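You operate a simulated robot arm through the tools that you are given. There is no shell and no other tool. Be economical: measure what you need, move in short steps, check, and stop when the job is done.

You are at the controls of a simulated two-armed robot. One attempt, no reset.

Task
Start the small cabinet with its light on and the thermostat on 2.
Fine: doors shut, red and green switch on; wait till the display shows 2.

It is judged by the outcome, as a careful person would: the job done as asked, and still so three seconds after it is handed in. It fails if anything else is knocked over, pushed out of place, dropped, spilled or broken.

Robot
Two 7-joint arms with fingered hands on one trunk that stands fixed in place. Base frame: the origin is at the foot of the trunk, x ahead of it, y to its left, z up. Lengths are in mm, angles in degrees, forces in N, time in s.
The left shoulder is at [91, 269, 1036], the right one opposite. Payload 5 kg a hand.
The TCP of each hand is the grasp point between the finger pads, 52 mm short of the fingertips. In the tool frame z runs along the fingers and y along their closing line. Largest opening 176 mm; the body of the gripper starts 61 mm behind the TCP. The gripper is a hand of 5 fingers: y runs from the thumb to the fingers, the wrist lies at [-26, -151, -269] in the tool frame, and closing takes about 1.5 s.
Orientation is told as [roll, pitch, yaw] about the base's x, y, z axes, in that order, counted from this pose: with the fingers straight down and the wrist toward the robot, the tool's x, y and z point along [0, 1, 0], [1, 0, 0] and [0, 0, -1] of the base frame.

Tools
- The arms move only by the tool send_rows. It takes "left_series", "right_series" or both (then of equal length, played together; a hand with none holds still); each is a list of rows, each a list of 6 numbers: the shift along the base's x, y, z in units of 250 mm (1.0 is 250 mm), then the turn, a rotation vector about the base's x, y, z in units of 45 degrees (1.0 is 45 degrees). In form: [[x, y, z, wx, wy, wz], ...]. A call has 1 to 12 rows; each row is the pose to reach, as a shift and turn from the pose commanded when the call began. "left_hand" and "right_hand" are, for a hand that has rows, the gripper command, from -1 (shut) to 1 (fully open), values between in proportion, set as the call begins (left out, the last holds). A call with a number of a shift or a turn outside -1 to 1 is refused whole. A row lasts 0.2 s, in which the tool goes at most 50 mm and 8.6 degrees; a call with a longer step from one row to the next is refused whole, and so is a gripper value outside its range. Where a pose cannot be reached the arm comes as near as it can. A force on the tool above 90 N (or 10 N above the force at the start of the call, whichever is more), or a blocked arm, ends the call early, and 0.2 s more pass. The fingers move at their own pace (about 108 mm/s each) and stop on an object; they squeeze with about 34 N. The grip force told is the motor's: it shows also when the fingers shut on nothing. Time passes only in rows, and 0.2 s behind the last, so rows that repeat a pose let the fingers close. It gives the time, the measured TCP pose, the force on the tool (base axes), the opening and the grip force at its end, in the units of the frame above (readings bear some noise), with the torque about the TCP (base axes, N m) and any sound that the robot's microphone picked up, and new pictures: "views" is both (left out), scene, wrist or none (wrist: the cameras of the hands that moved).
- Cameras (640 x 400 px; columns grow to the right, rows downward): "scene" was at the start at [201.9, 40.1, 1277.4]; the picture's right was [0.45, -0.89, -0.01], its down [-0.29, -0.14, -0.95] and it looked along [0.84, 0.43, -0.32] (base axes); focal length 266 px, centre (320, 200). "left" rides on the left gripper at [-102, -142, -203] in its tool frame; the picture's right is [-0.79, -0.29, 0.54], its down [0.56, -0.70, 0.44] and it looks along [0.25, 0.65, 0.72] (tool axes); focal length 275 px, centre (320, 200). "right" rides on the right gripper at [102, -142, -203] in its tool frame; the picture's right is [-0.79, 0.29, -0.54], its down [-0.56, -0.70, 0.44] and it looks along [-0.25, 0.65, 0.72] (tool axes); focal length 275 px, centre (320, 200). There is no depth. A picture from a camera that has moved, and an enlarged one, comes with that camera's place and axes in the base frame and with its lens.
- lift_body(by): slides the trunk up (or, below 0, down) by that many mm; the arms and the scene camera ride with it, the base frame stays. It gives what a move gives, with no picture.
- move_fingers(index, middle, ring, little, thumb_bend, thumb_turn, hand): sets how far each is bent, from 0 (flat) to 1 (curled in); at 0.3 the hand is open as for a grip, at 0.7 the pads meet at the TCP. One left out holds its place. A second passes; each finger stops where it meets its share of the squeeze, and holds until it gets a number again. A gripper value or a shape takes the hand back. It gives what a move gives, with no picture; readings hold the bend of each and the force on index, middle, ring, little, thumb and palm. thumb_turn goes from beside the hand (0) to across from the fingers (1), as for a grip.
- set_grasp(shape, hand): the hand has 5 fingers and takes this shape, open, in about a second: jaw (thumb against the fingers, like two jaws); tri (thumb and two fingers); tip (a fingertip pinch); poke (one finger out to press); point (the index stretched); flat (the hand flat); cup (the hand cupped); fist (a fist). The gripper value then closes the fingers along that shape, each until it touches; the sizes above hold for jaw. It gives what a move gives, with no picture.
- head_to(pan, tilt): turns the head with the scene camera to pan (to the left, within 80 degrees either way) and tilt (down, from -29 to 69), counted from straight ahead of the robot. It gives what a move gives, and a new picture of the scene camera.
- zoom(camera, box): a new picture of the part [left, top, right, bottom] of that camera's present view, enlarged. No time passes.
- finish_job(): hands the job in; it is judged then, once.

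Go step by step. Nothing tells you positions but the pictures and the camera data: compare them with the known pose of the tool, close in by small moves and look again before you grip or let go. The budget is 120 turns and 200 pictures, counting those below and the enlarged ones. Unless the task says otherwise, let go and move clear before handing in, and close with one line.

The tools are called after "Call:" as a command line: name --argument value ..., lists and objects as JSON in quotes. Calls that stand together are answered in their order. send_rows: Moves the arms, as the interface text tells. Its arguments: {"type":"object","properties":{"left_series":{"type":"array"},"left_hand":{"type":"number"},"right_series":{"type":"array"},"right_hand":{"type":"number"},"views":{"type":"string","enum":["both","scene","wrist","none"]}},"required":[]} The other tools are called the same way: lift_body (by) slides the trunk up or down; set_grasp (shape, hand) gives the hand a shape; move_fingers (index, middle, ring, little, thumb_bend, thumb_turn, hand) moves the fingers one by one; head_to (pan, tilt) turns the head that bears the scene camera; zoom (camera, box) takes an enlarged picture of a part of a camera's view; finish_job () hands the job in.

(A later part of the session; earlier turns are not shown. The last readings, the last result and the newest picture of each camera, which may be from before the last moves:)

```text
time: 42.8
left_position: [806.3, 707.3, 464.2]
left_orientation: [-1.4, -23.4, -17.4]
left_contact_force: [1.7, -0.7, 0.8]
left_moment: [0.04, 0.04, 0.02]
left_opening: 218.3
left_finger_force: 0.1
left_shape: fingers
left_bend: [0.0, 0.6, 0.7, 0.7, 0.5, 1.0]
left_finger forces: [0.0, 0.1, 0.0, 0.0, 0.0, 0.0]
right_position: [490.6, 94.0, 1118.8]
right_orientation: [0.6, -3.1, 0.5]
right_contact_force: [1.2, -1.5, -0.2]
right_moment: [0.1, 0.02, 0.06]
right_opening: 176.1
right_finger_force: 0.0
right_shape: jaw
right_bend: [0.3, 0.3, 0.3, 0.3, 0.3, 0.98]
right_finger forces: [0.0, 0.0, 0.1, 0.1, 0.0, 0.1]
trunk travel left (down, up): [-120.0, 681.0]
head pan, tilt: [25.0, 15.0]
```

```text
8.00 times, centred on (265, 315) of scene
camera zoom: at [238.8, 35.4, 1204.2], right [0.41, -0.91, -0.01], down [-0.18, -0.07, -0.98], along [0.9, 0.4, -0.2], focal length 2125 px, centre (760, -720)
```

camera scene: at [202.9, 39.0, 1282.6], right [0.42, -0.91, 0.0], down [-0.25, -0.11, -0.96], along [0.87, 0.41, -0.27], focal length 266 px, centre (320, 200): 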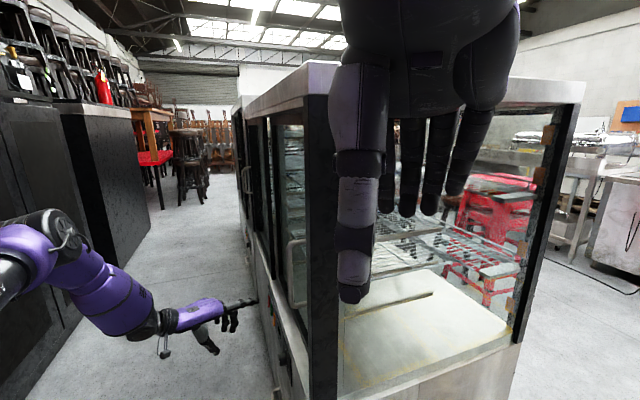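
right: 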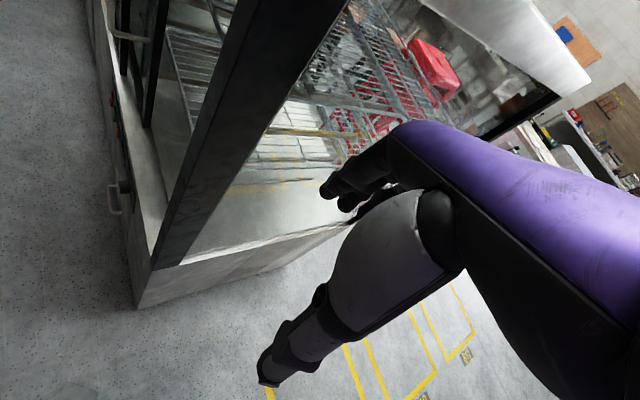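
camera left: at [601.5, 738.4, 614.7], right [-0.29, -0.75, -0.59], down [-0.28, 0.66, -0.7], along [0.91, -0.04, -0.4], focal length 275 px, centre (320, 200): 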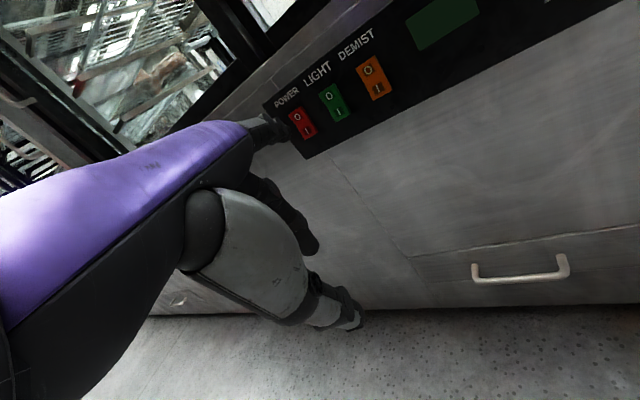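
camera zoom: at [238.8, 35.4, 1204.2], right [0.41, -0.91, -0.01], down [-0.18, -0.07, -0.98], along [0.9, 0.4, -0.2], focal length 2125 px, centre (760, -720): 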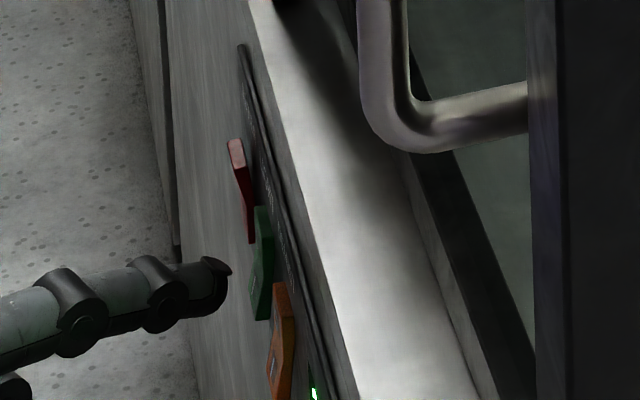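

The display reads 17-something. The tip is in front of the green "I"; pressing.

Call:
send_rows --left_series '[[0.016, -0.0165, 0, 0, 0, 0], [0.032, -0.033, 0, 0, 0, 0], [0.048, -0.049, 0, 0, 0, 0], [0.062, -0.063, 0, 0, 0, 0], [0.076, -0.078, 0, 0, 0, 0]]' --views "none"

Call:
send_rows --left_series '[[-0.1, 0.1, 0, 0, 0, 0], [-0.2, 0.2, 0.05, 0, 0, 0], [-0.3, 0.3, 0.1, 0, 0, 0]]' --views "both"

Call:
zoom --camera "left" --box '[220, 20, 520, 200]'

```text
time: 44.0
left_position: [826.5, 688.0, 463.6]
left_orientation: [-1.5, -23.4, -17.2]
left_contact_force: [-2.5, 14.7, -5.9]
left_moment: [-0.9, 0.57, 2.21]
left_opening: 208.4
left_finger_force: 8.2
left_shape: fingers
left_bend: [0.02, 0.6, 0.7, 0.7, 0.5, 1.0]
left_finger forces: [15.7, 0.0, 0.1, 0.1, 0.0, 0.0]
right_position: [489.9, 94.3, 1120.4]
right_orientation: [0.5, -3.0, 0.5]
right_contact_force: [-1.7, 0.5, 0.5]
right_moment: [-0.02, -0.11, -0.04]
right_opening: 176.4
right_finger_force: 0.1
right_shape: jaw
right_bend: [0.3, 0.3, 0.3, 0.3, 0.3, 0.98]
right_finger forces: [0.0, 0.1, 0.0, 0.1, 0.0, 0.0]
trunk travel left (down, up): [-120.0, 681.0]
head pan, tilt: [25.0, 15.0]
```

```text
time: 44.8
left_position: [761.7, 761.7, 489.4]
left_orientation: [-1.3, -24.1, -17.6]
left_contact_force: [23.4, 1.6, 26.6]
left_moment: [0.93, 3.38, -1.15]
left_opening: 218.1
left_finger_force: 0.0
left_shape: fingers
left_bend: [0.0, 0.6, 0.7, 0.7, 0.5, 1.0]
left_finger forces: [0.0, 0.1, 0.1, 0.1, 0.1, 0.0]
right_position: [493.1, 97.0, 1116.7]
right_orientation: [0.4, -2.7, 0.5]
right_contact_force: [4.7, 8.2, -3.9]
right_moment: [-0.99, 0.62, -0.04]
right_opening: 176.3
right_finger_force: 0.0
right_shape: jaw
right_bend: [0.3, 0.3, 0.3, 0.3, 0.3, 0.97]
right_finger forces: [0.0, 0.1, 0.0, 0.0, 0.1, 0.0]
trunk travel left (down, up): [-120.0, 681.0]
head pan, tilt: [25.0, 15.0]
camera scene: at [241.3, 38.3, 1203.1], right [0.41, -0.91, 0.0], down [-0.19, -0.08, -0.98], along [0.89, 0.4, -0.21], focal length 266 px, centre (320, 200)
camera left: at [527.6, 734.0, 618.5], right [-0.29, -0.75, -0.59], down [-0.27, 0.66, -0.7], along [0.92, -0.04, -0.39], focal length 275 px, centre (320, 200)
```

scene: 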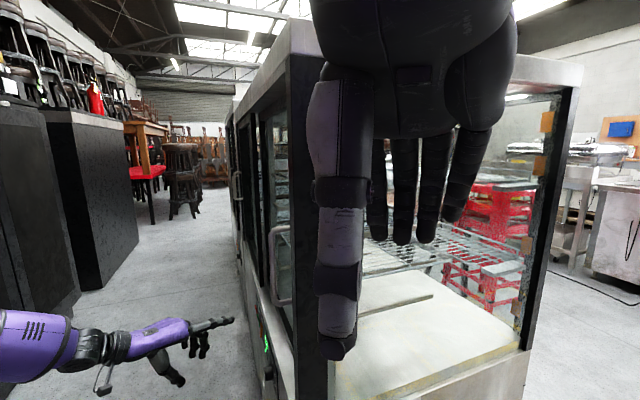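
left: 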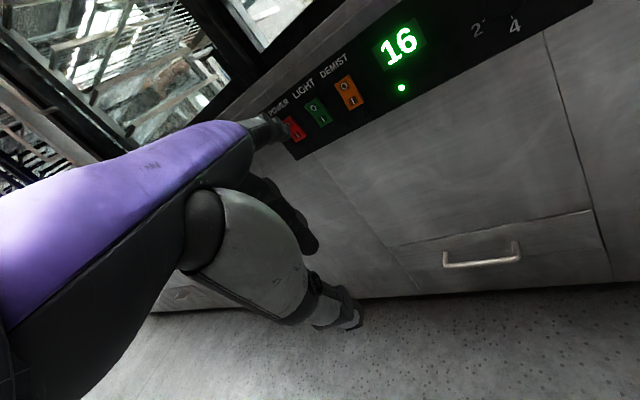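

```text
2.13 times, centred on (370, 110) of left
camera zoom: at [527.6, 734.0, 618.5], right [-0.29, -0.75, -0.59], down [-0.27, 0.66, -0.7], along [0.92, -0.04, -0.39], focal length 587 px, centre (213, 392)
```

zoom: 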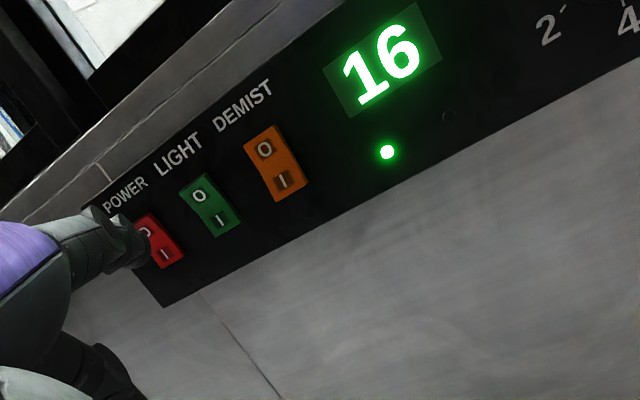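

Display 16 now. I'll check that the green rocker really flipped and the light is on.

Call:
zoom --camera "scene" --box '[235, 290, 295, 340]'

Call:
zoom --camera "left" --box '[260, 60, 380, 140]'

Call:
zoom --camera "scene" --box '[220, 20, 580, 320]'

```text
8.00 times, centred on (265, 315) of scene
camera zoom: at [241.3, 38.3, 1203.1], right [0.41, -0.91, 0.0], down [-0.19, -0.08, -0.98], along [0.89, 0.4, -0.21], focal length 2125 px, centre (760, -720)
```

zoom: 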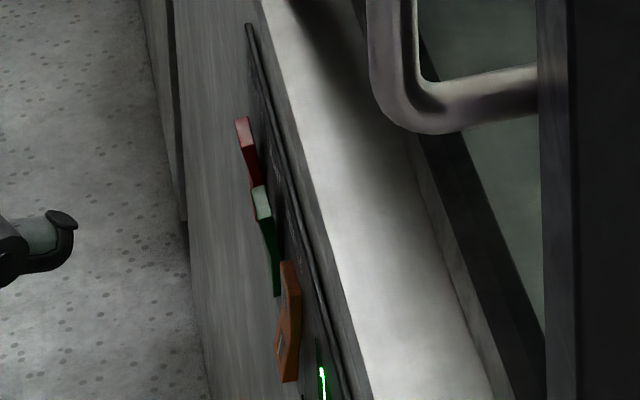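

```text
5.00 times, centred on (320, 100) of left
camera zoom: at [527.6, 734.0, 618.5], right [-0.29, -0.75, -0.59], down [-0.27, 0.66, -0.7], along [0.92, -0.04, -0.39], focal length 1376 px, centre (320, 700)
```

zoom: 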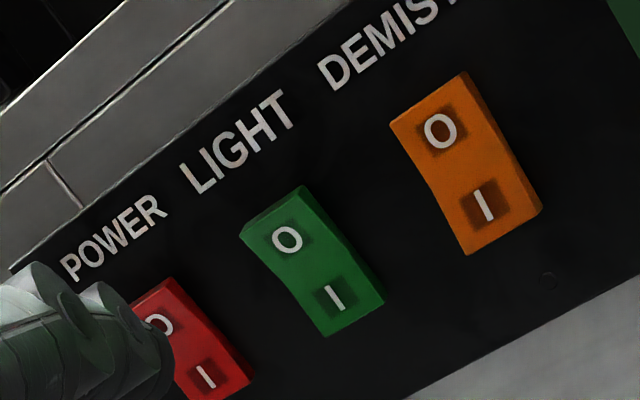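

```text
1.33 times, centred on (400, 170) of scene
camera zoom: at [241.3, 38.3, 1203.1], right [0.41, -0.91, 0.0], down [-0.19, -0.08, -0.98], along [0.89, 0.4, -0.21], focal length 354 px, centre (213, 240)
```

zoom: 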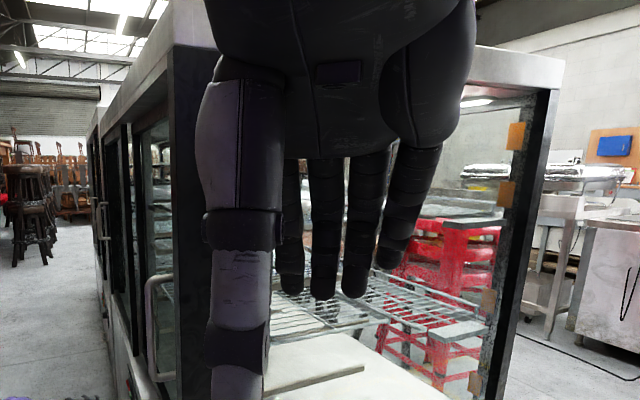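

Both rockers are flipped the same way. Now the knob at about (776,451,543): I'll bring the hand there, index level, and look at it closely.

Call:
send_rows --left_series '[[-0.12, -0.04, 0.02, -0.05, -0.06, -0.09], [-0.22, -0.12, 0.03, -0.1, -0.12, -0.18], [-0.3, -0.22, 0.03, -0.15, -0.18, -0.27], [-0.36, -0.34, 0.03, -0.2, -0.24, -0.36], [-0.4, -0.46, 0.03, -0.25, -0.3, -0.45], [-0.4, -0.536, 0.03, -0.28, -0.34, -0.5], [-0.4, -0.536, 0.03, -0.28, -0.34, -0.5]]' --views "both"

Call:
zoom --camera "left" --box '[240, 40, 480, 190]'

```text
time: 46.4
left_position: [653.8, 629.4, 492.2]
left_orientation: [-6.4, -42.6, -37.4]
left_contact_force: [0.6, 0.2, 0.6]
left_moment: [0.04, 0.01, -0.02]
left_opening: 218.1
left_finger_force: 0.0
left_shape: fingers
left_bend: [0.0, 0.6, 0.7, 0.7, 0.5, 1.0]
left_finger forces: [0.0, 0.1, 0.0, 0.1, 0.0, 0.0]
right_position: [490.8, 92.8, 1119.3]
right_orientation: [0.6, -3.1, 0.5]
right_contact_force: [-0.1, 0.2, -0.3]
right_moment: [0.02, 0.01, 0.0]
right_opening: 175.9
right_finger_force: 0.1
right_shape: jaw
right_bend: [0.3, 0.3, 0.3, 0.3, 0.3, 0.98]
right_finger forces: [0.0, 0.1, 0.1, 0.0, 0.1, 0.0]
trunk travel left (down, up): [-120.0, 681.0]
head pan, tilt: [25.0, 15.0]
camera scene: at [238.7, 35.3, 1204.1], right [0.4, -0.92, -0.01], down [-0.19, -0.08, -0.98], along [0.9, 0.39, -0.2], focal length 266 px, centre (320, 200)
camera left: at [406.9, 717.6, 553.8], right [-0.44, -0.73, -0.53], down [0.16, 0.51, -0.84], along [0.88, -0.46, -0.1], focal length 275 px, centre (320, 200)
```

scene: 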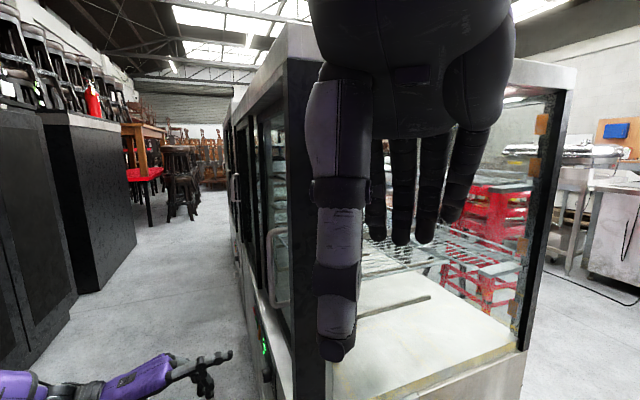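
left: 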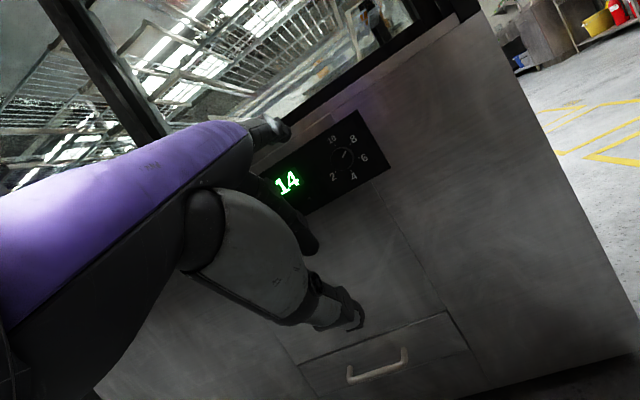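

```text
2.67 times, centred on (360, 115) of left
camera zoom: at [406.9, 717.6, 553.8], right [-0.44, -0.73, -0.53], down [0.16, 0.51, -0.84], along [0.88, -0.46, -0.1], focal length 734 px, centre (213, 427)
```

zoom: 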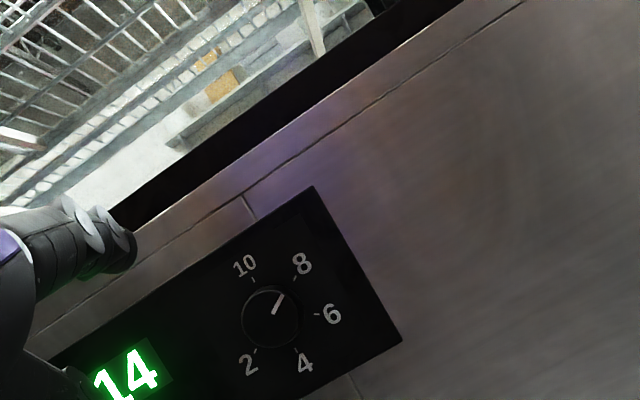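

The scale runs clockwise 10, 8, 6, 4, 2 at 60° steps; the pointer is on 8, so it needs about 180° clockwise. My plan is to roll the knob by dragging the level index finger across its top toward me; first I'll place the finger just above it.

Call:
send_rows --left_series '[[0.03, -0.09, -0.03, 0, 0, 0], [0.06, -0.17, -0.06, 0, 0, 0], [0.096, -0.26, -0.084, 0, 0, 0], [0.096, -0.26, -0.084, 0, 0, 0]]' --views "none"

Call:
zoom --camera "left" --box '[220, 60, 420, 185]'

Call:
zoom --camera "scene" --box '[210, 310, 300, 400]'

```text
time: 47.4
left_position: [674.7, 564.2, 473.7]
left_orientation: [-6.4, -42.6, -37.3]
left_contact_force: [0.1, 0.2, 1.3]
left_moment: [0.01, 0.05, 0.01]
left_opening: 218.3
left_finger_force: 0.1
left_shape: fingers
left_bend: [0.0, 0.6, 0.7, 0.7, 0.5, 1.0]
left_finger forces: [0.0, 0.1, 0.0, 0.0, 0.0, 0.0]
right_position: [490.2, 93.0, 1120.8]
right_orientation: [0.4, -3.0, 0.5]
right_contact_force: [-0.1, 0.0, 0.3]
right_moment: [0.01, 0.0, 0.02]
right_opening: 176.0
right_finger_force: 0.0
right_shape: jaw
right_bend: [0.3, 0.3, 0.3, 0.3, 0.3, 0.98]
right_finger forces: [0.1, 0.1, 0.0, 0.0, 0.1, 0.0]
trunk travel left (down, up): [-120.0, 681.0]
head pan, tilt: [25.0, 15.0]
```

```text
3.20 times, centred on (320, 122) of left
camera zoom: at [429.1, 652.6, 533.4], right [-0.44, -0.73, -0.53], down [0.17, 0.51, -0.84], along [0.88, -0.46, -0.1], focal length 881 px, centre (320, 448)
```

zoom: 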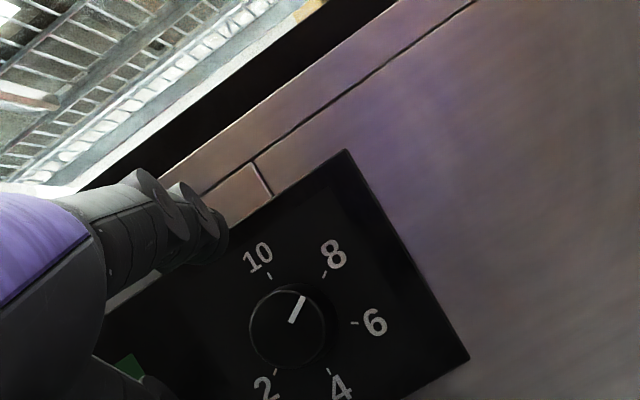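

```text
4.44 times, centred on (255, 355) of scene
camera zoom: at [238.6, 35.3, 1204.2], right [0.4, -0.92, -0.01], down [-0.19, -0.08, -0.98], along [0.9, 0.39, -0.2], focal length 1180 px, centre (609, -489)
```

zoom: 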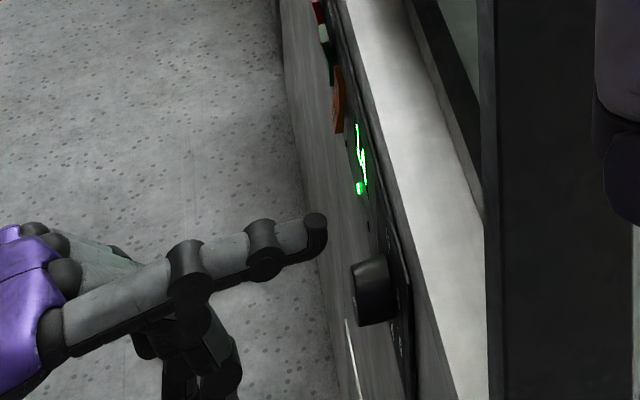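

The finger is aligned over the knob; the knob's cap centre is about (777,451,545), radius 17. I'll extend the finger in over the knob and lower it gently.

Call:
send_rows --left_series '[[0.042, -0.037, 0, 0, 0, 0], [0.084, -0.075, -0.02, 0, 0, 0], [0.126, -0.112, -0.056, 0, 0, 0], [0.126, -0.112, -0.056, 0, 0, 0]]' --views "none"

Call:
zoom --camera "left" --box '[220, 60, 420, 185]'

Call:
zoom --camera "scene" --box '[230, 330, 310, 380]'

```text
time: 48.4
left_position: [705.4, 540.7, 456.0]
left_orientation: [-6.3, -42.4, -37.2]
left_contact_force: [-41.2, 39.7, -6.0]
left_moment: [-4.92, -5.31, -0.84]
left_opening: 222.6
left_finger_force: 28.8
left_shape: fingers
left_bend: [0.0, 0.6, 0.7, 0.7, 0.5, 1.0]
left_finger forces: [58.6, 0.0, 0.0, 0.1, 0.0, 0.1]
right_position: [489.2, 94.9, 1119.3]
right_orientation: [0.5, -3.0, 0.5]
right_contact_force: [-0.4, 0.5, -0.6]
right_moment: [-0.04, 0.02, -0.05]
right_opening: 175.9
right_finger_force: 0.1
right_shape: jaw
right_bend: [0.3, 0.3, 0.3, 0.3, 0.3, 0.98]
right_finger forces: [0.0, 0.1, 0.1, 0.0, 0.0, 0.0]
trunk travel left (down, up): [-120.0, 681.0]
head pan, tilt: [25.0, 15.0]
```

```text
3.20 times, centred on (320, 122) of left
camera zoom: at [458.6, 627.0, 517.6], right [-0.44, -0.73, -0.52], down [0.16, 0.51, -0.84], along [0.88, -0.46, -0.11], focal length 881 px, centre (320, 448)
```

zoom: 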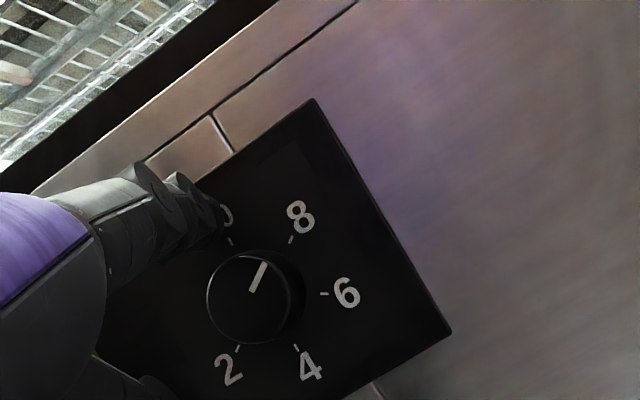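

```text
8.00 times, centred on (270, 355) of scene
camera zoom: at [237.5, 36.9, 1204.0], right [0.4, -0.92, 0.0], down [-0.19, -0.08, -0.98], along [0.9, 0.39, -0.2], focal length 2125 px, centre (720, -1040)
```

zoom: 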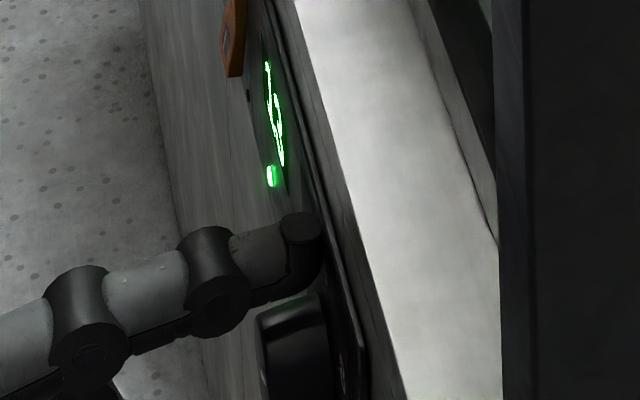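

The fingertip is pressing the panel, so I'll back out 12 mm; it still overlaps the knob.

Call:
send_rows --left_series '[[-0.034, 0.034, 0, 0, 0, 0], [-0.034, 0.034, 0, 0, 0, 0]]' --views "none"

Call:
zoom --camera "scene" --box '[230, 330, 310, 380]'

Call:
zoom --camera "left" --box '[240, 90, 360, 165]'

```text
time: 49.0
left_position: [699.3, 544.6, 460.3]
left_orientation: [-6.3, -42.7, -37.3]
left_contact_force: [-0.6, -1.1, 0.2]
left_moment: [0.06, 0.05, 0.0]
left_opening: 218.0
left_finger_force: 0.1
left_shape: fingers
left_bend: [0.0, 0.6, 0.7, 0.7, 0.5, 1.0]
left_finger forces: [0.0, 0.0, 0.1, 0.0, 0.0, 0.1]
right_position: [489.8, 93.2, 1120.3]
right_orientation: [0.6, -2.9, 0.4]
right_contact_force: [0.4, -1.4, 0.2]
right_moment: [0.13, 0.03, 0.01]
right_opening: 175.9
right_finger_force: 0.1
right_shape: jaw
right_bend: [0.3, 0.3, 0.3, 0.3, 0.3, 0.98]
right_finger forces: [0.0, 0.1, 0.1, 0.0, 0.0, 0.0]
trunk travel left (down, up): [-120.0, 681.0]
head pan, tilt: [25.0, 15.0]
```

```text
8.00 times, centred on (270, 355) of scene
camera zoom: at [239.0, 34.7, 1204.0], right [0.4, -0.92, -0.01], down [-0.19, -0.08, -0.98], along [0.9, 0.39, -0.2], focal length 2125 px, centre (720, -1040)
```

zoom: 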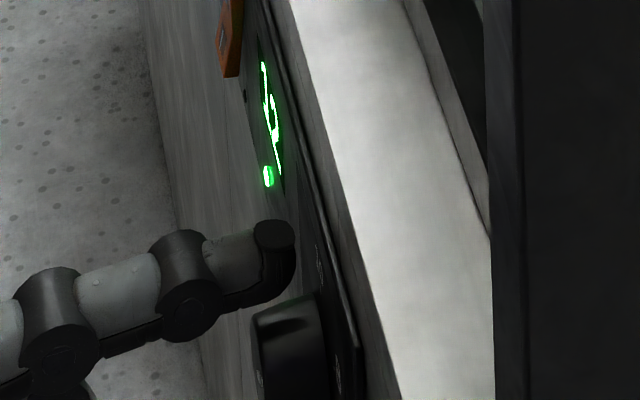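

```text
5.33 times, centred on (300, 128) of left
camera zoom: at [452.6, 633.1, 520.8], right [-0.44, -0.73, -0.53], down [0.17, 0.51, -0.84], along [0.88, -0.46, -0.1], focal length 1468 px, centre (427, 587)
```

zoom: 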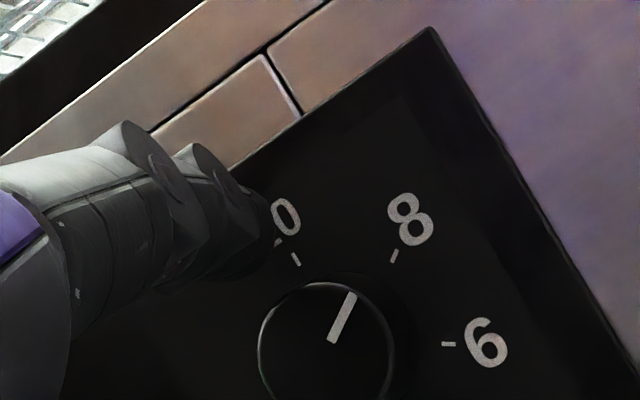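

Clear of the panel now, with the finger overlapping the knob from above. I'll sweep the finger over the knob in an arc from the far upper side to the near side, pressing lightly.

Call:
send_rows --left_series '[[0.0715, 0.07, -0.012, 0, 0, 0], [0.0686, 0.0672, -0.076, 0, 0, 0], [0.0566, 0.0554, -0.088, 0, 0, 0], [0.042, 0.0412, -0.065, 0, 0, 0], [0.0212, 0.0207, -0.048, 0, 0, 0], [-0.003, -0.003, -0.042, 0, 0, 0], [-0.0269, -0.0263, -0.048, 0, 0, 0]]' --views "none"

Call:
zoom --camera "scene" --box '[230, 330, 310, 380]'

Call:
zoom --camera "left" --box '[240, 90, 360, 165]'

```text
time: 50.6
left_position: [693.0, 537.9, 448.1]
left_orientation: [-6.4, -42.8, -37.3]
left_contact_force: [-1.0, 0.5, 1.0]
left_moment: [-0.18, -0.18, -0.08]
left_opening: 219.7
left_finger_force: 0.9
left_shape: fingers
left_bend: [0.0, 0.6, 0.7, 0.7, 0.5, 1.0]
left_finger forces: [1.6, 0.0, 0.0, 0.0, 0.0, 0.0]
right_position: [490.3, 93.6, 1119.8]
right_orientation: [0.6, -3.0, 0.6]
right_contact_force: [0.5, -0.2, 0.0]
right_moment: [0.01, -0.01, 0.01]
right_opening: 176.0
right_finger_force: 0.1
right_shape: jaw
right_bend: [0.3, 0.3, 0.3, 0.3, 0.3, 0.98]
right_finger forces: [0.0, 0.0, 0.0, 0.1, 0.0, 0.0]
trunk travel left (down, up): [-120.0, 681.0]
head pan, tilt: [25.0, 15.0]
```

```text
8.00 times, centred on (270, 355) of scene
camera zoom: at [238.7, 35.0, 1204.0], right [0.4, -0.92, -0.01], down [-0.19, -0.08, -0.98], along [0.9, 0.39, -0.2], focal length 2125 px, centre (720, -1040)
```

zoom: 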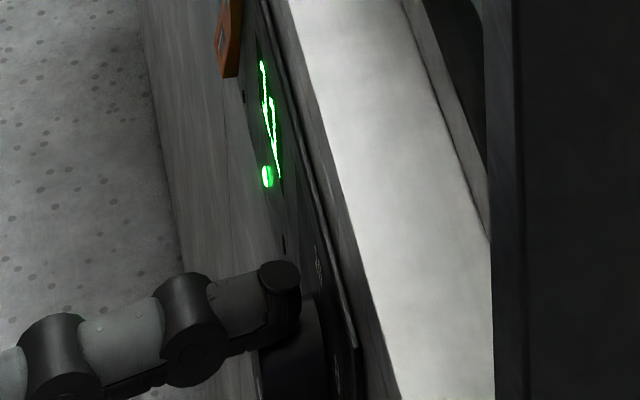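

```text
5.33 times, centred on (300, 128) of left
camera zoom: at [446.9, 626.8, 508.8], right [-0.44, -0.73, -0.52], down [0.17, 0.51, -0.84], along [0.88, -0.46, -0.1], focal length 1468 px, centre (427, 587)
```

zoom: 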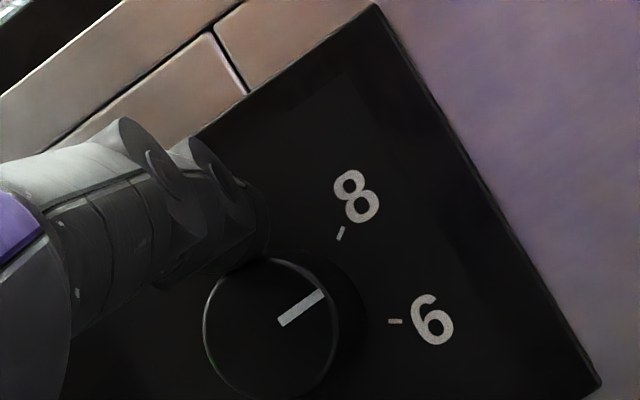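

It works: the pointer has turned about 30° clockwise. I'll continue around the near side, pressing slightly more.

Call:
send_rows --left_series '[[-0.013, -0.0129, -0.024, 0, 0, 0], [-0.0246, -0.024, -0.044, 0, 0, 0], [-0.0332, -0.0325, -0.068, 0, 0, 0], [-0.036, -0.0353, -0.092, 0, 0, 0], [-0.0343, -0.0336, -0.112, 0, 0, 0]]' --views "none"

Call:
zoom --camera "left" --box '[240, 90, 360, 165]'

```text
time: 51.8
left_position: [681.9, 529.2, 417.7]
left_orientation: [-6.4, -42.6, -37.4]
left_contact_force: [-8.7, -6.7, -1.4]
left_moment: [0.94, -1.11, -1.37]
left_opening: 217.4
left_finger_force: 6.0
left_shape: fingers
left_bend: [0.0, 0.6, 0.7, 0.7, 0.5, 1.0]
left_finger forces: [11.6, 0.1, 0.1, 0.1, 0.0, 0.1]
right_position: [490.5, 93.3, 1120.0]
right_orientation: [0.6, -3.0, 0.6]
right_contact_force: [-0.1, 1.0, 0.0]
right_moment: [-0.02, 0.01, -0.02]
right_opening: 176.0
right_finger_force: 0.1
right_shape: jaw
right_bend: [0.3, 0.3, 0.3, 0.3, 0.3, 0.98]
right_finger forces: [0.0, 0.0, 0.0, 0.0, 0.0, 0.0]
trunk travel left (down, up): [-120.0, 681.0]
head pan, tilt: [25.0, 15.0]
```

```text
5.33 times, centred on (300, 128) of left
camera zoom: at [436.2, 617.4, 479.1], right [-0.44, -0.73, -0.53], down [0.16, 0.51, -0.84], along [0.88, -0.46, -0.11], focal length 1468 px, centre (427, 587)
```

zoom: 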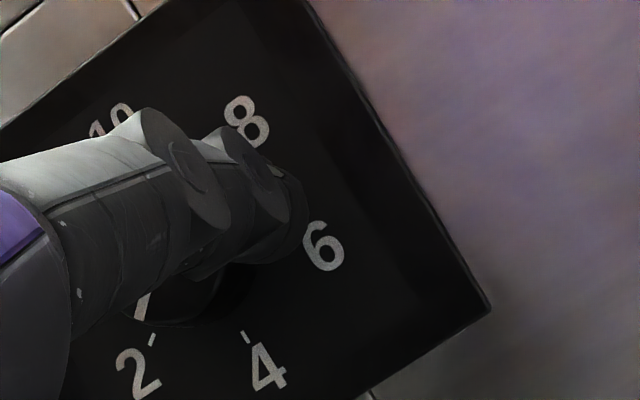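

The pointer now seems to be near 2. I'll pull the finger straight away from the knob and look.

Call:
send_rows --left_series '[[-0.06, -0.058, 0, 0, 0, 0], [-0.2, 0.08, 0, 0, 0, 0], [-0.28, 0.16, 0.08, 0, 0, 0], [-0.28, 0.26, 0.2, 0, 0, 0]]' --views "none"

Call:
zoom --camera "left" --box '[220, 60, 460, 210]'

```text
time: 52.8
left_position: [614.9, 593.1, 467.8]
left_orientation: [-6.3, -42.6, -37.3]
left_contact_force: [-2.3, -1.1, -1.5]
left_moment: [0.0, -0.18, 0.25]
left_opening: 218.4
left_finger_force: 0.2
left_shape: fingers
left_bend: [0.0, 0.6, 0.7, 0.7, 0.5, 1.0]
left_finger forces: [0.0, 0.1, 0.0, 0.0, 0.0, 0.1]
right_position: [490.3, 92.3, 1119.3]
right_orientation: [0.6, -2.9, 0.5]
right_contact_force: [-0.5, -1.3, -0.6]
right_moment: [0.26, -0.06, 0.05]
right_opening: 176.2
right_finger_force: 0.0
right_shape: jaw
right_bend: [0.3, 0.3, 0.3, 0.3, 0.3, 0.98]
right_finger forces: [0.0, 0.0, 0.0, 0.0, 0.0, 0.0]
trunk travel left (down, up): [-120.0, 681.0]
head pan, tilt: [25.0, 15.0]
```

```text
2.67 times, centred on (340, 135) of left
camera zoom: at [369.9, 681.1, 527.7], right [-0.44, -0.73, -0.53], down [0.16, 0.51, -0.84], along [0.88, -0.46, -0.1], focal length 734 px, centre (267, 373)
```

zoom: 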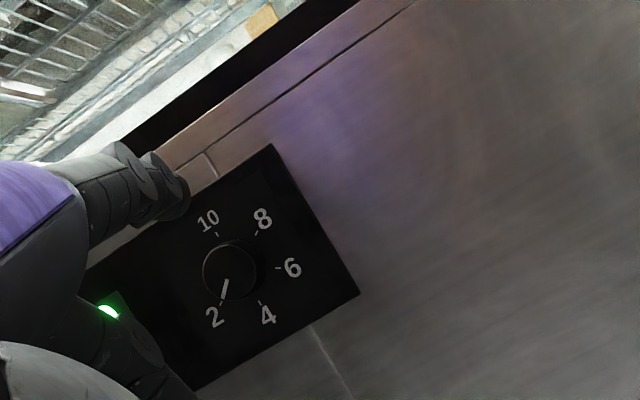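

Call:
zoom --camera "left" --box '[270, 120, 350, 190]'

```text
5.71 times, centred on (310, 155) of left
camera zoom: at [369.9, 681.1, 527.7], right [-0.44, -0.73, -0.53], down [0.16, 0.51, -0.84], along [0.88, -0.46, -0.1], focal length 1573 px, centre (377, 457)
```

zoom: 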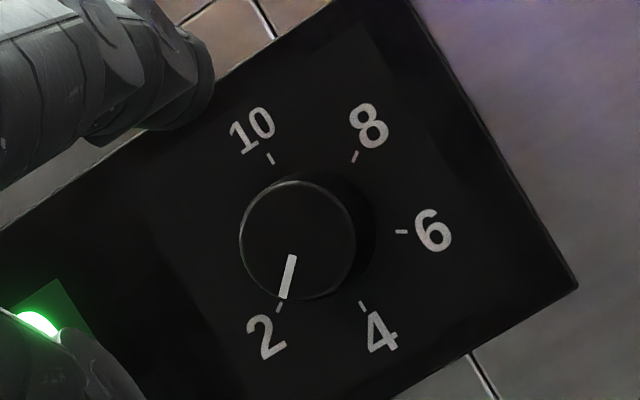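

The pointer is still about 13° short of the 2 mark. I'll put the finger back over the top of the knob for a small nudge.

Call:
send_rows --left_series '[[0.066, 0.064, 0, 0, 0, 0], [0.154, -0.025, 0, 0, 0, 0], [0.241, -0.115, 0, 0, 0, 0], [0.328, -0.204, -0.01, 0, 0, 0], [0.328, -0.204, -0.04, 0, 0, 0], [0.328, -0.204, -0.07, 0, 0, 0], [0.328, -0.204, -0.078, 0, 0, 0]]' --views "none"

Call:
zoom --camera "left" --box '[240, 90, 360, 165]'

```text
time: 54.4
left_position: [696.7, 543.9, 448.3]
left_orientation: [-6.3, -42.6, -37.2]
left_contact_force: [-0.7, 0.1, 1.3]
left_moment: [-0.12, -0.14, -0.02]
left_opening: 219.3
left_finger_force: 0.7
left_shape: fingers
left_bend: [0.0, 0.6, 0.7, 0.7, 0.5, 1.0]
left_finger forces: [1.3, 0.0, 0.1, 0.0, 0.0, 0.1]
right_position: [490.4, 95.2, 1119.9]
right_orientation: [0.5, -3.0, 0.4]
right_contact_force: [-0.1, -0.5, 0.0]
right_moment: [0.01, 0.01, 0.01]
right_opening: 175.8
right_finger_force: 0.0
right_shape: jaw
right_bend: [0.3, 0.3, 0.3, 0.3, 0.3, 0.98]
right_finger forces: [0.0, 0.1, 0.1, 0.0, 0.1, 0.0]
trunk travel left (down, up): [-120.0, 681.0]
head pan, tilt: [25.0, 15.0]
```

```text
5.33 times, centred on (300, 128) of left
camera zoom: at [449.7, 631.8, 509.7], right [-0.44, -0.73, -0.52], down [0.17, 0.51, -0.84], along [0.88, -0.46, -0.1], focal length 1468 px, centre (427, 587)
```

zoom: 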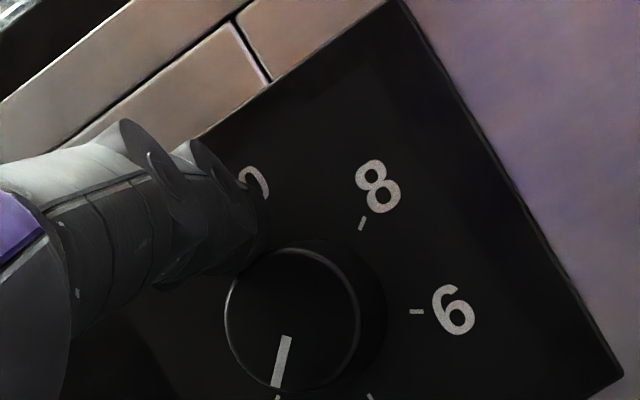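

Light contact, 1.3 N. Now a 4–5 mm drag toward me.

Call:
send_rows --left_series '[[-0.006, -0.006, -0.004, 0, 0, 0], [-0.013, -0.0127, -0.006, 0, 0, 0]]' --views "none"

Call:
zoom --camera "left" --box '[240, 90, 360, 165]'

```text
time: 55.0
left_position: [692.0, 540.3, 447.8]
left_orientation: [-6.2, -42.5, -37.3]
left_contact_force: [0.6, 0.4, 2.6]
left_moment: [-0.15, -0.11, 0.0]
left_opening: 220.2
left_finger_force: 0.5
left_shape: fingers
left_bend: [0.0, 0.6, 0.7, 0.7, 0.5, 1.0]
left_finger forces: [1.9, 0.0, 0.0, 0.0, 0.0, 0.1]
right_position: [489.5, 94.0, 1119.0]
right_orientation: [0.6, -3.0, 0.5]
right_contact_force: [-0.5, 0.1, -0.1]
right_moment: [0.01, -0.01, 0.04]
right_opening: 175.9
right_finger_force: 0.0
right_shape: jaw
right_bend: [0.3, 0.3, 0.3, 0.3, 0.3, 0.98]
right_finger forces: [0.1, 0.0, 0.0, 0.0, 0.0, 0.1]
trunk travel left (down, up): [-120.0, 681.0]
head pan, tilt: [25.0, 15.0]
```

```text
5.33 times, centred on (300, 128) of left
camera zoom: at [446.4, 629.2, 508.4], right [-0.44, -0.73, -0.53], down [0.17, 0.51, -0.84], along [0.88, -0.46, -0.1], focal length 1468 px, centre (427, 587)
```

zoom: 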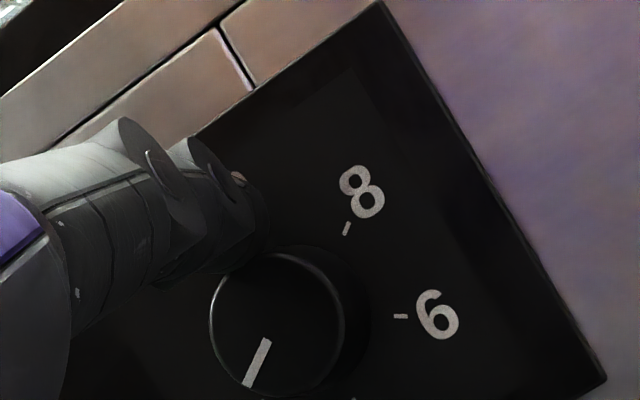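

The pointer is now within about 4° of the mark. One more millimetre, then lift straight up and back out.

Call:
send_rows --left_series '[[-0.0035, -0.0035, -0.002, 0, 0, 0], [-0.0035, -0.0035, -0.002, 0, 0, 0], [-0.0035, -0.0035, 0.06, 0, 0, 0], [-0.0835, 0.078, 0.07, 0, 0, 0], [-0.2, 0.195, 0.07, 0, 0, 0], [-0.3, 0.295, 0.07, 0, 0, 0], [-0.3, 0.36, 0.15, 0, 0, 0]]' --views "wrist"

Call:
zoom --camera "left" --box '[250, 120, 370, 210]'

```text
time: 56.6
left_position: [618.0, 634.3, 488.5]
left_orientation: [-6.0, -42.7, -37.4]
left_contact_force: [-1.4, -1.4, -0.2]
left_moment: [0.11, -0.07, 0.16]
left_opening: 218.1
left_finger_force: 0.1
left_shape: fingers
left_bend: [0.0, 0.6, 0.7, 0.7, 0.5, 1.0]
left_finger forces: [0.1, 0.0, 0.0, 0.1, 0.1, 0.0]
right_position: [489.6, 93.8, 1119.5]
right_orientation: [0.6, -3.1, 0.5]
right_contact_force: [-0.6, -1.4, 0.9]
right_moment: [0.12, -0.13, 0.0]
right_opening: 176.1
right_finger_force: 0.1
right_shape: jaw
right_bend: [0.3, 0.3, 0.3, 0.3, 0.3, 0.98]
right_finger forces: [0.1, 0.0, 0.0, 0.0, 0.0, 0.1]
trunk travel left (down, up): [-120.0, 681.0]
head pan, tilt: [25.0, 15.0]
camera left: at [371.7, 720.7, 547.5], right [-0.44, -0.73, -0.53], down [0.17, 0.51, -0.84], along [0.88, -0.46, -0.1], focal length 275 px, centre (320, 200)
```

left: 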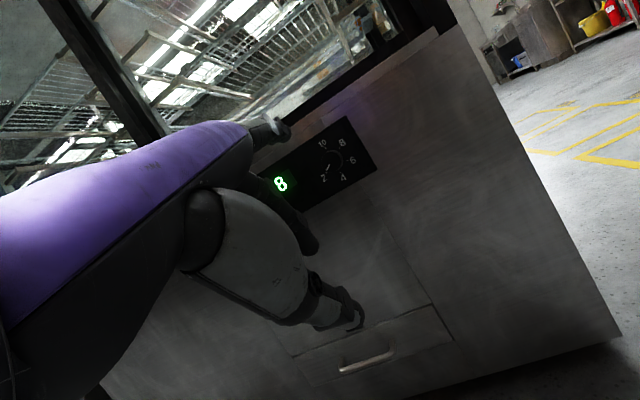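

```text
4.44 times, centred on (310, 165) of left
camera zoom: at [371.7, 720.7, 547.5], right [-0.44, -0.73, -0.53], down [0.17, 0.51, -0.84], along [0.88, -0.46, -0.1], focal length 1224 px, centre (364, 356)
```

zoom: 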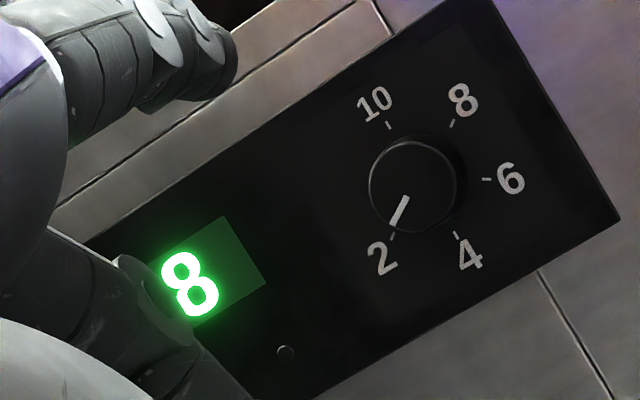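

The pointer is on 2 and the display is at 8, falling. I'll back the hand away while waiting, to view the front and both doors.

Call:
send_rows --left_series '[[0, 0.1, 0.1, 0, 0, 0], [0, 0.2, 0.2, 0, 0, 0], [0, 0.3, 0.3, 0, 0, 0], [0, 0.45, 0.4, 0, 0, 0], [0, 0.45, 0.5, 0, 0, 0], [0, 0.45, 0.6, 0, 0, 0], [0, 0.45, 0.6, 0, 0, 0], [0, 0.45, 0.6, 0, 0, 0], [0, 0.45, 0.6, 0, 0, 0], [0, 0.45, 0.6, 0, 0, 0], [0, 0.45, 0.6, 0, 0, 0], [0, 0.45, 0.6, 0, 0, 0]]' --views "both"

```text
time: 59.2
left_position: [617.0, 745.7, 636.0]
left_orientation: [-6.4, -42.6, -37.1]
left_contact_force: [-0.5, 0.5, -0.4]
left_moment: [-0.02, -0.02, 0.0]
left_opening: 217.9
left_finger_force: 0.0
left_shape: fingers
left_bend: [0.0, 0.6, 0.7, 0.7, 0.5, 1.0]
left_finger forces: [0.1, 0.1, 0.1, 0.1, 0.1, 0.1]
right_position: [490.0, 94.1, 1119.4]
right_orientation: [0.5, -3.0, 0.5]
right_contact_force: [-0.3, 0.0, 0.5]
right_moment: [-0.01, 0.0, -0.01]
right_opening: 176.0
right_finger_force: 0.0
right_shape: jaw
right_bend: [0.3, 0.3, 0.3, 0.3, 0.3, 0.98]
right_finger forces: [0.0, 0.1, 0.1, 0.0, 0.1, 0.1]
trunk travel left (down, up): [-120.0, 681.0]
head pan, tilt: [25.0, 15.0]
camera scene: at [238.9, 35.1, 1203.9], right [0.4, -0.92, -0.01], down [-0.19, -0.08, -0.98], along [0.9, 0.39, -0.2], focal length 266 px, centre (320, 200)
camera left: at [369.7, 833.4, 696.5], right [-0.44, -0.73, -0.53], down [0.16, 0.51, -0.84], along [0.88, -0.46, -0.1], focal length 275 px, centre (320, 200)
```

scene: 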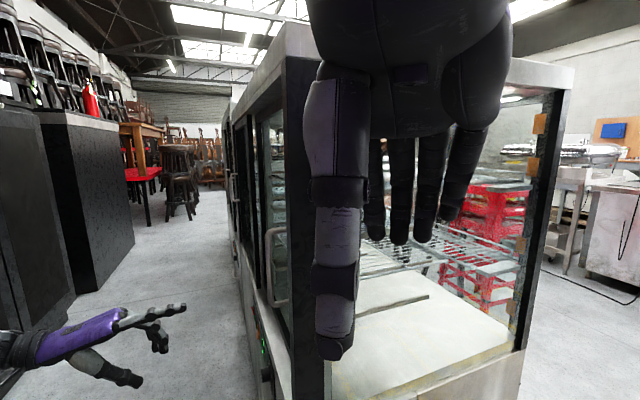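
left: 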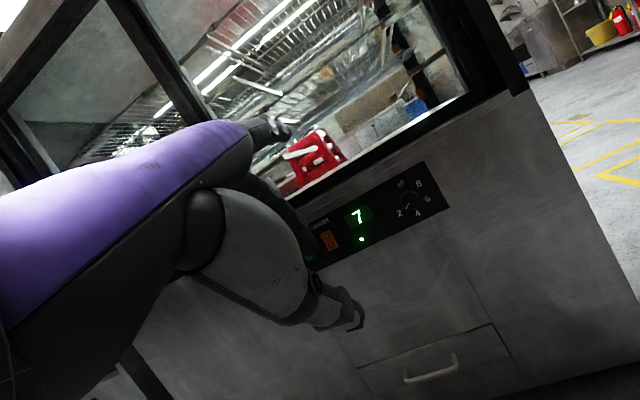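

The inside tubes are lit and the display is at 7. I'll raise and turn the hand so its camera shows the left door too.

Call:
send_rows --left_series '[[-0.05, 0, 0.1, 0, 0, 0.1], [-0.1, 0, 0.25, 0, 0, 0.2], [-0.15, 0, 0.4, 0, 0, 0.3], [-0.2, 0, 0.55, 0, 0, 0.4], [-0.25, 0, 0.7, 0, 0, 0.5], [-0.3, 0, 0.85, 0, 0, 0.6], [-0.3, 0, 0.85, 0, 0, 0.7], [-0.3, 0, 0.85, 0, 0, 0.7], [-0.3, 0, 0.85, 0, 0, 0.7], [-0.3, 0, 0.85, 0, 0, 0.7]]' --views "wrist"

```text
time: 61.4
left_position: [543.9, 745.8, 848.1]
left_orientation: [-6.5, -42.5, -5.6]
left_contact_force: [0.2, 0.7, -0.4]
left_moment: [-0.02, -0.03, -0.03]
left_opening: 218.2
left_finger_force: 0.0
left_shape: fingers
left_bend: [0.0, 0.6, 0.7, 0.7, 0.5, 1.0]
left_finger forces: [0.0, 0.0, 0.1, 0.0, 0.0, 0.0]
right_position: [490.2, 93.4, 1120.6]
right_orientation: [0.5, -2.9, 0.5]
right_contact_force: [-0.2, 0.1, -0.5]
right_moment: [0.01, 0.02, 0.0]
right_opening: 176.2
right_finger_force: 0.1
right_shape: jaw
right_bend: [0.3, 0.3, 0.3, 0.3, 0.3, 0.98]
right_finger forces: [0.1, 0.0, 0.1, 0.1, 0.0, 0.0]
trunk travel left (down, up): [-120.0, 681.0]
head pan, tilt: [25.0, 15.0]
camera left: at [287.2, 691.8, 908.9], right [0.01, -0.85, -0.53], down [-0.13, 0.52, -0.84], along [0.99, 0.07, -0.1], focal length 275 px, centre (320, 200)
```

left: 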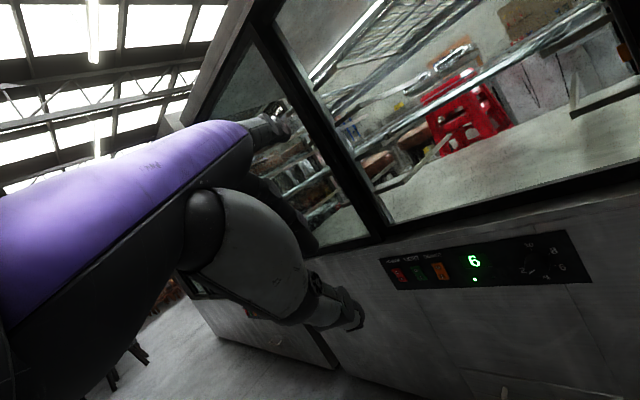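

Call:
send_rows --left_series '[[0, 0.04, 0, 0, 0, 0.15], [0, 0.08, 0, 0, 0, 0.3], [0, 0.12, 0, 0, 0, 0.45], [0, 0.16, 0, 0, 0, 0.6], [0, 0.2, 0, 0, 0, 0.7], [0, 0.2, 0, 0, 0, 0.7]]' --views "wrist"

Call:
zoom --camera "scene" --box '[210, 90, 310, 330]'

```text
time: 62.8
left_position: [543.4, 794.6, 848.6]
left_orientation: [-6.3, -42.6, 25.8]
left_contact_force: [-0.8, 0.1, -0.5]
left_moment: [-0.01, -0.01, 0.0]
left_opening: 218.3
left_finger_force: 0.1
left_shape: fingers
left_bend: [0.0, 0.6, 0.7, 0.7, 0.5, 1.0]
left_finger forces: [0.1, 0.1, 0.0, 0.0, 0.0, 0.0]
right_position: [490.6, 93.4, 1119.9]
right_orientation: [0.5, -3.0, 0.4]
right_contact_force: [-0.9, 0.0, -0.4]
right_moment: [-0.03, 0.0, 0.02]
right_opening: 176.2
right_finger_force: 0.1
right_shape: jaw
right_bend: [0.3, 0.3, 0.3, 0.3, 0.3, 0.98]
right_finger forces: [0.0, 0.0, 0.0, 0.0, 0.0, 0.0]
trunk travel left (down, up): [-120.0, 681.0]
head pan, tilt: [25.0, 15.0]
camera left: at [353.0, 615.3, 908.6], right [0.45, -0.72, -0.53], down [-0.38, 0.38, -0.84], along [0.81, 0.58, -0.1], focal length 275 px, centre (320, 200)
```

left: 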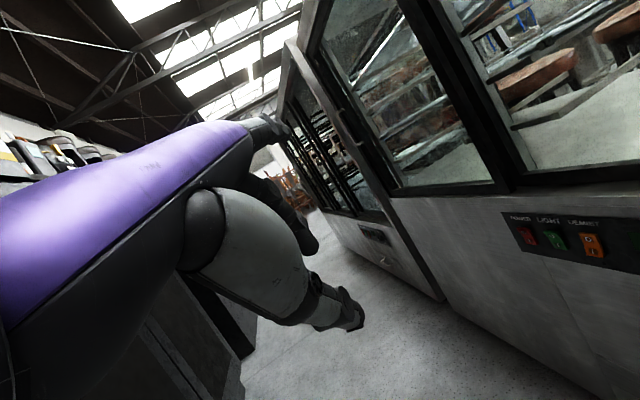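

```text
1.67 times, centred on (260, 210) of scene
camera zoom: at [238.7, 35.0, 1203.8], right [0.4, -0.92, -0.01], down [-0.19, -0.08, -0.98], along [0.9, 0.39, -0.2], focal length 443 px, centre (420, 183)
```

zoom: 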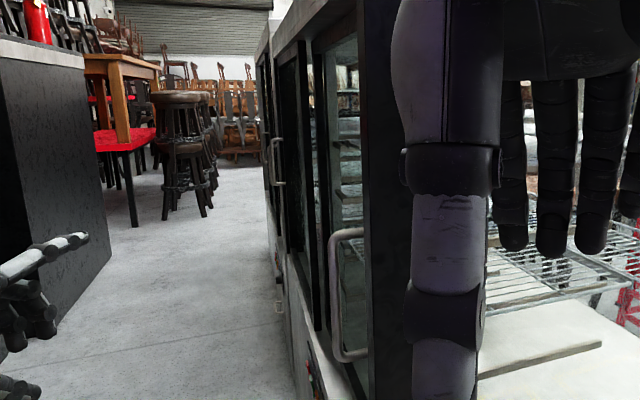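

Call:
zoom --camera "left" --box '[270, 0, 590, 220]'

```text
1.82 times, centred on (430, 110) of left
camera zoom: at [353.0, 615.3, 908.6], right [0.45, -0.72, -0.53], down [-0.38, 0.38, -0.84], along [0.81, 0.58, -0.1], focal length 500 px, centre (120, 364)
```

zoom: 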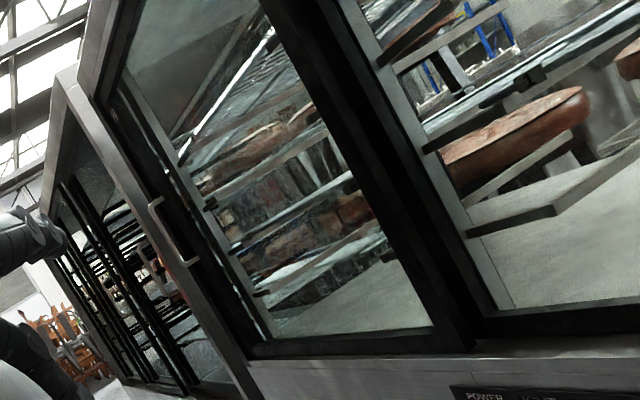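

The left door is shut against its far post, its handle beside it. I'll turn back to the panel and wait for the display.

Call:
send_rows --left_series '[[0, 0, 0, 0, 0, -0.15], [0, 0, 0, 0, 0, -0.3], [0, 0, 0, 0, 0, -0.45], [0, 0, 0, 0, 0, -0.6], [0, 0, 0, 0, 0, -0.75], [0, 0, 0, 0, 0, -0.9], [0, 0, 0, 0, 0, -1.0], [0, 0, 0, 0, 0, -1.0], [0, 0, 0, 0, 0, -1.0], [0, 0, 0, 0, 0, -1.0], [0, 0, 0, 0, 0, -1.0], [0, 0, 0, 0, 0, -1.0]]' --views "none"

Call:
send_rows --left_series '[[0, 0, 0, 0, 0, 0], [0, 0, 0, 0, 0, 0], [0, 0, 0, 0, 0, 0], [0, 0, 0, 0, 0, 0], [0, 0, 0, 0, 0, 0], [0, 0, 0, 0, 0, 0], [0, 0, 0, 0, 0, 0], [0, 0, 0, 0, 0, 0], [0, 0, 0, 0, 0, 0], [0, 0, 0, 0, 0, 0], [0, 0, 0, 0, 0, 0], [0, 0, 0, 0, 0, 0]]' --views "wrist"

```text
time: 65.4
left_position: [541.5, 793.0, 847.6]
left_orientation: [-6.4, -42.6, -19.3]
left_contact_force: [0.7, -0.3, 0.5]
left_moment: [-0.01, 0.0, -0.01]
left_opening: 218.2
left_finger_force: 0.1
left_shape: fingers
left_bend: [0.0, 0.6, 0.7, 0.7, 0.5, 1.0]
left_finger forces: [0.1, 0.0, 0.0, 0.0, 0.0, 0.0]
right_position: [491.0, 93.4, 1119.1]
right_orientation: [0.4, -2.9, 0.6]
right_contact_force: [-0.1, -1.2, -0.2]
right_moment: [-0.01, -0.01, -0.01]
right_opening: 175.8
right_finger_force: 0.1
right_shape: jaw
right_bend: [0.3, 0.3, 0.3, 0.3, 0.3, 0.98]
right_finger forces: [0.0, 0.0, 0.0, 0.1, 0.0, 0.0]
trunk travel left (down, up): [-120.0, 681.0]
head pan, tilt: [25.0, 15.0]
```

```text
time: 68.0
left_position: [542.3, 793.0, 851.0]
left_orientation: [-6.4, -42.6, -19.1]
left_contact_force: [0.0, 0.9, 0.6]
left_moment: [0.01, 0.01, 0.02]
left_opening: 218.2
left_finger_force: 0.0
left_shape: fingers
left_bend: [0.0, 0.6, 0.7, 0.7, 0.5, 1.0]
left_finger forces: [0.0, 0.1, 0.0, 0.0, 0.1, 0.0]
right_position: [490.5, 93.9, 1119.7]
right_orientation: [0.4, -3.0, 0.6]
right_contact_force: [-0.6, -0.9, -0.5]
right_moment: [-0.01, -0.02, -0.03]
right_opening: 175.5
right_finger_force: 0.1
right_shape: jaw
right_bend: [0.3, 0.3, 0.3, 0.3, 0.3, 0.98]
right_finger forces: [0.0, 0.0, 0.0, 0.0, 0.0, 0.1]
trunk travel left (down, up): [-120.0, 681.0]
head pan, tilt: [25.0, 15.0]
camera left: at [280.3, 801.4, 909.4], right [-0.19, -0.83, -0.53], down [0.0, 0.54, -0.84], along [0.98, -0.16, -0.1], focal length 275 px, centre (320, 200)
```

left: 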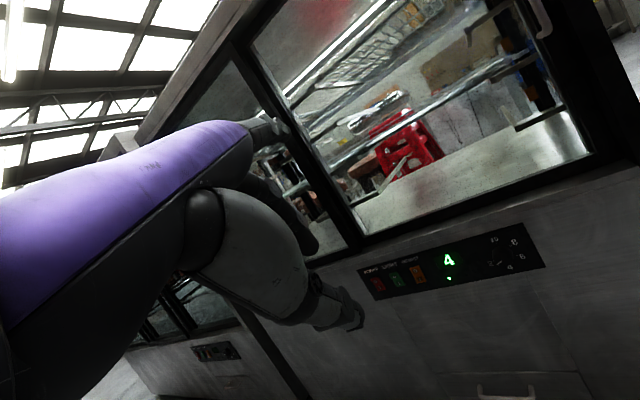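

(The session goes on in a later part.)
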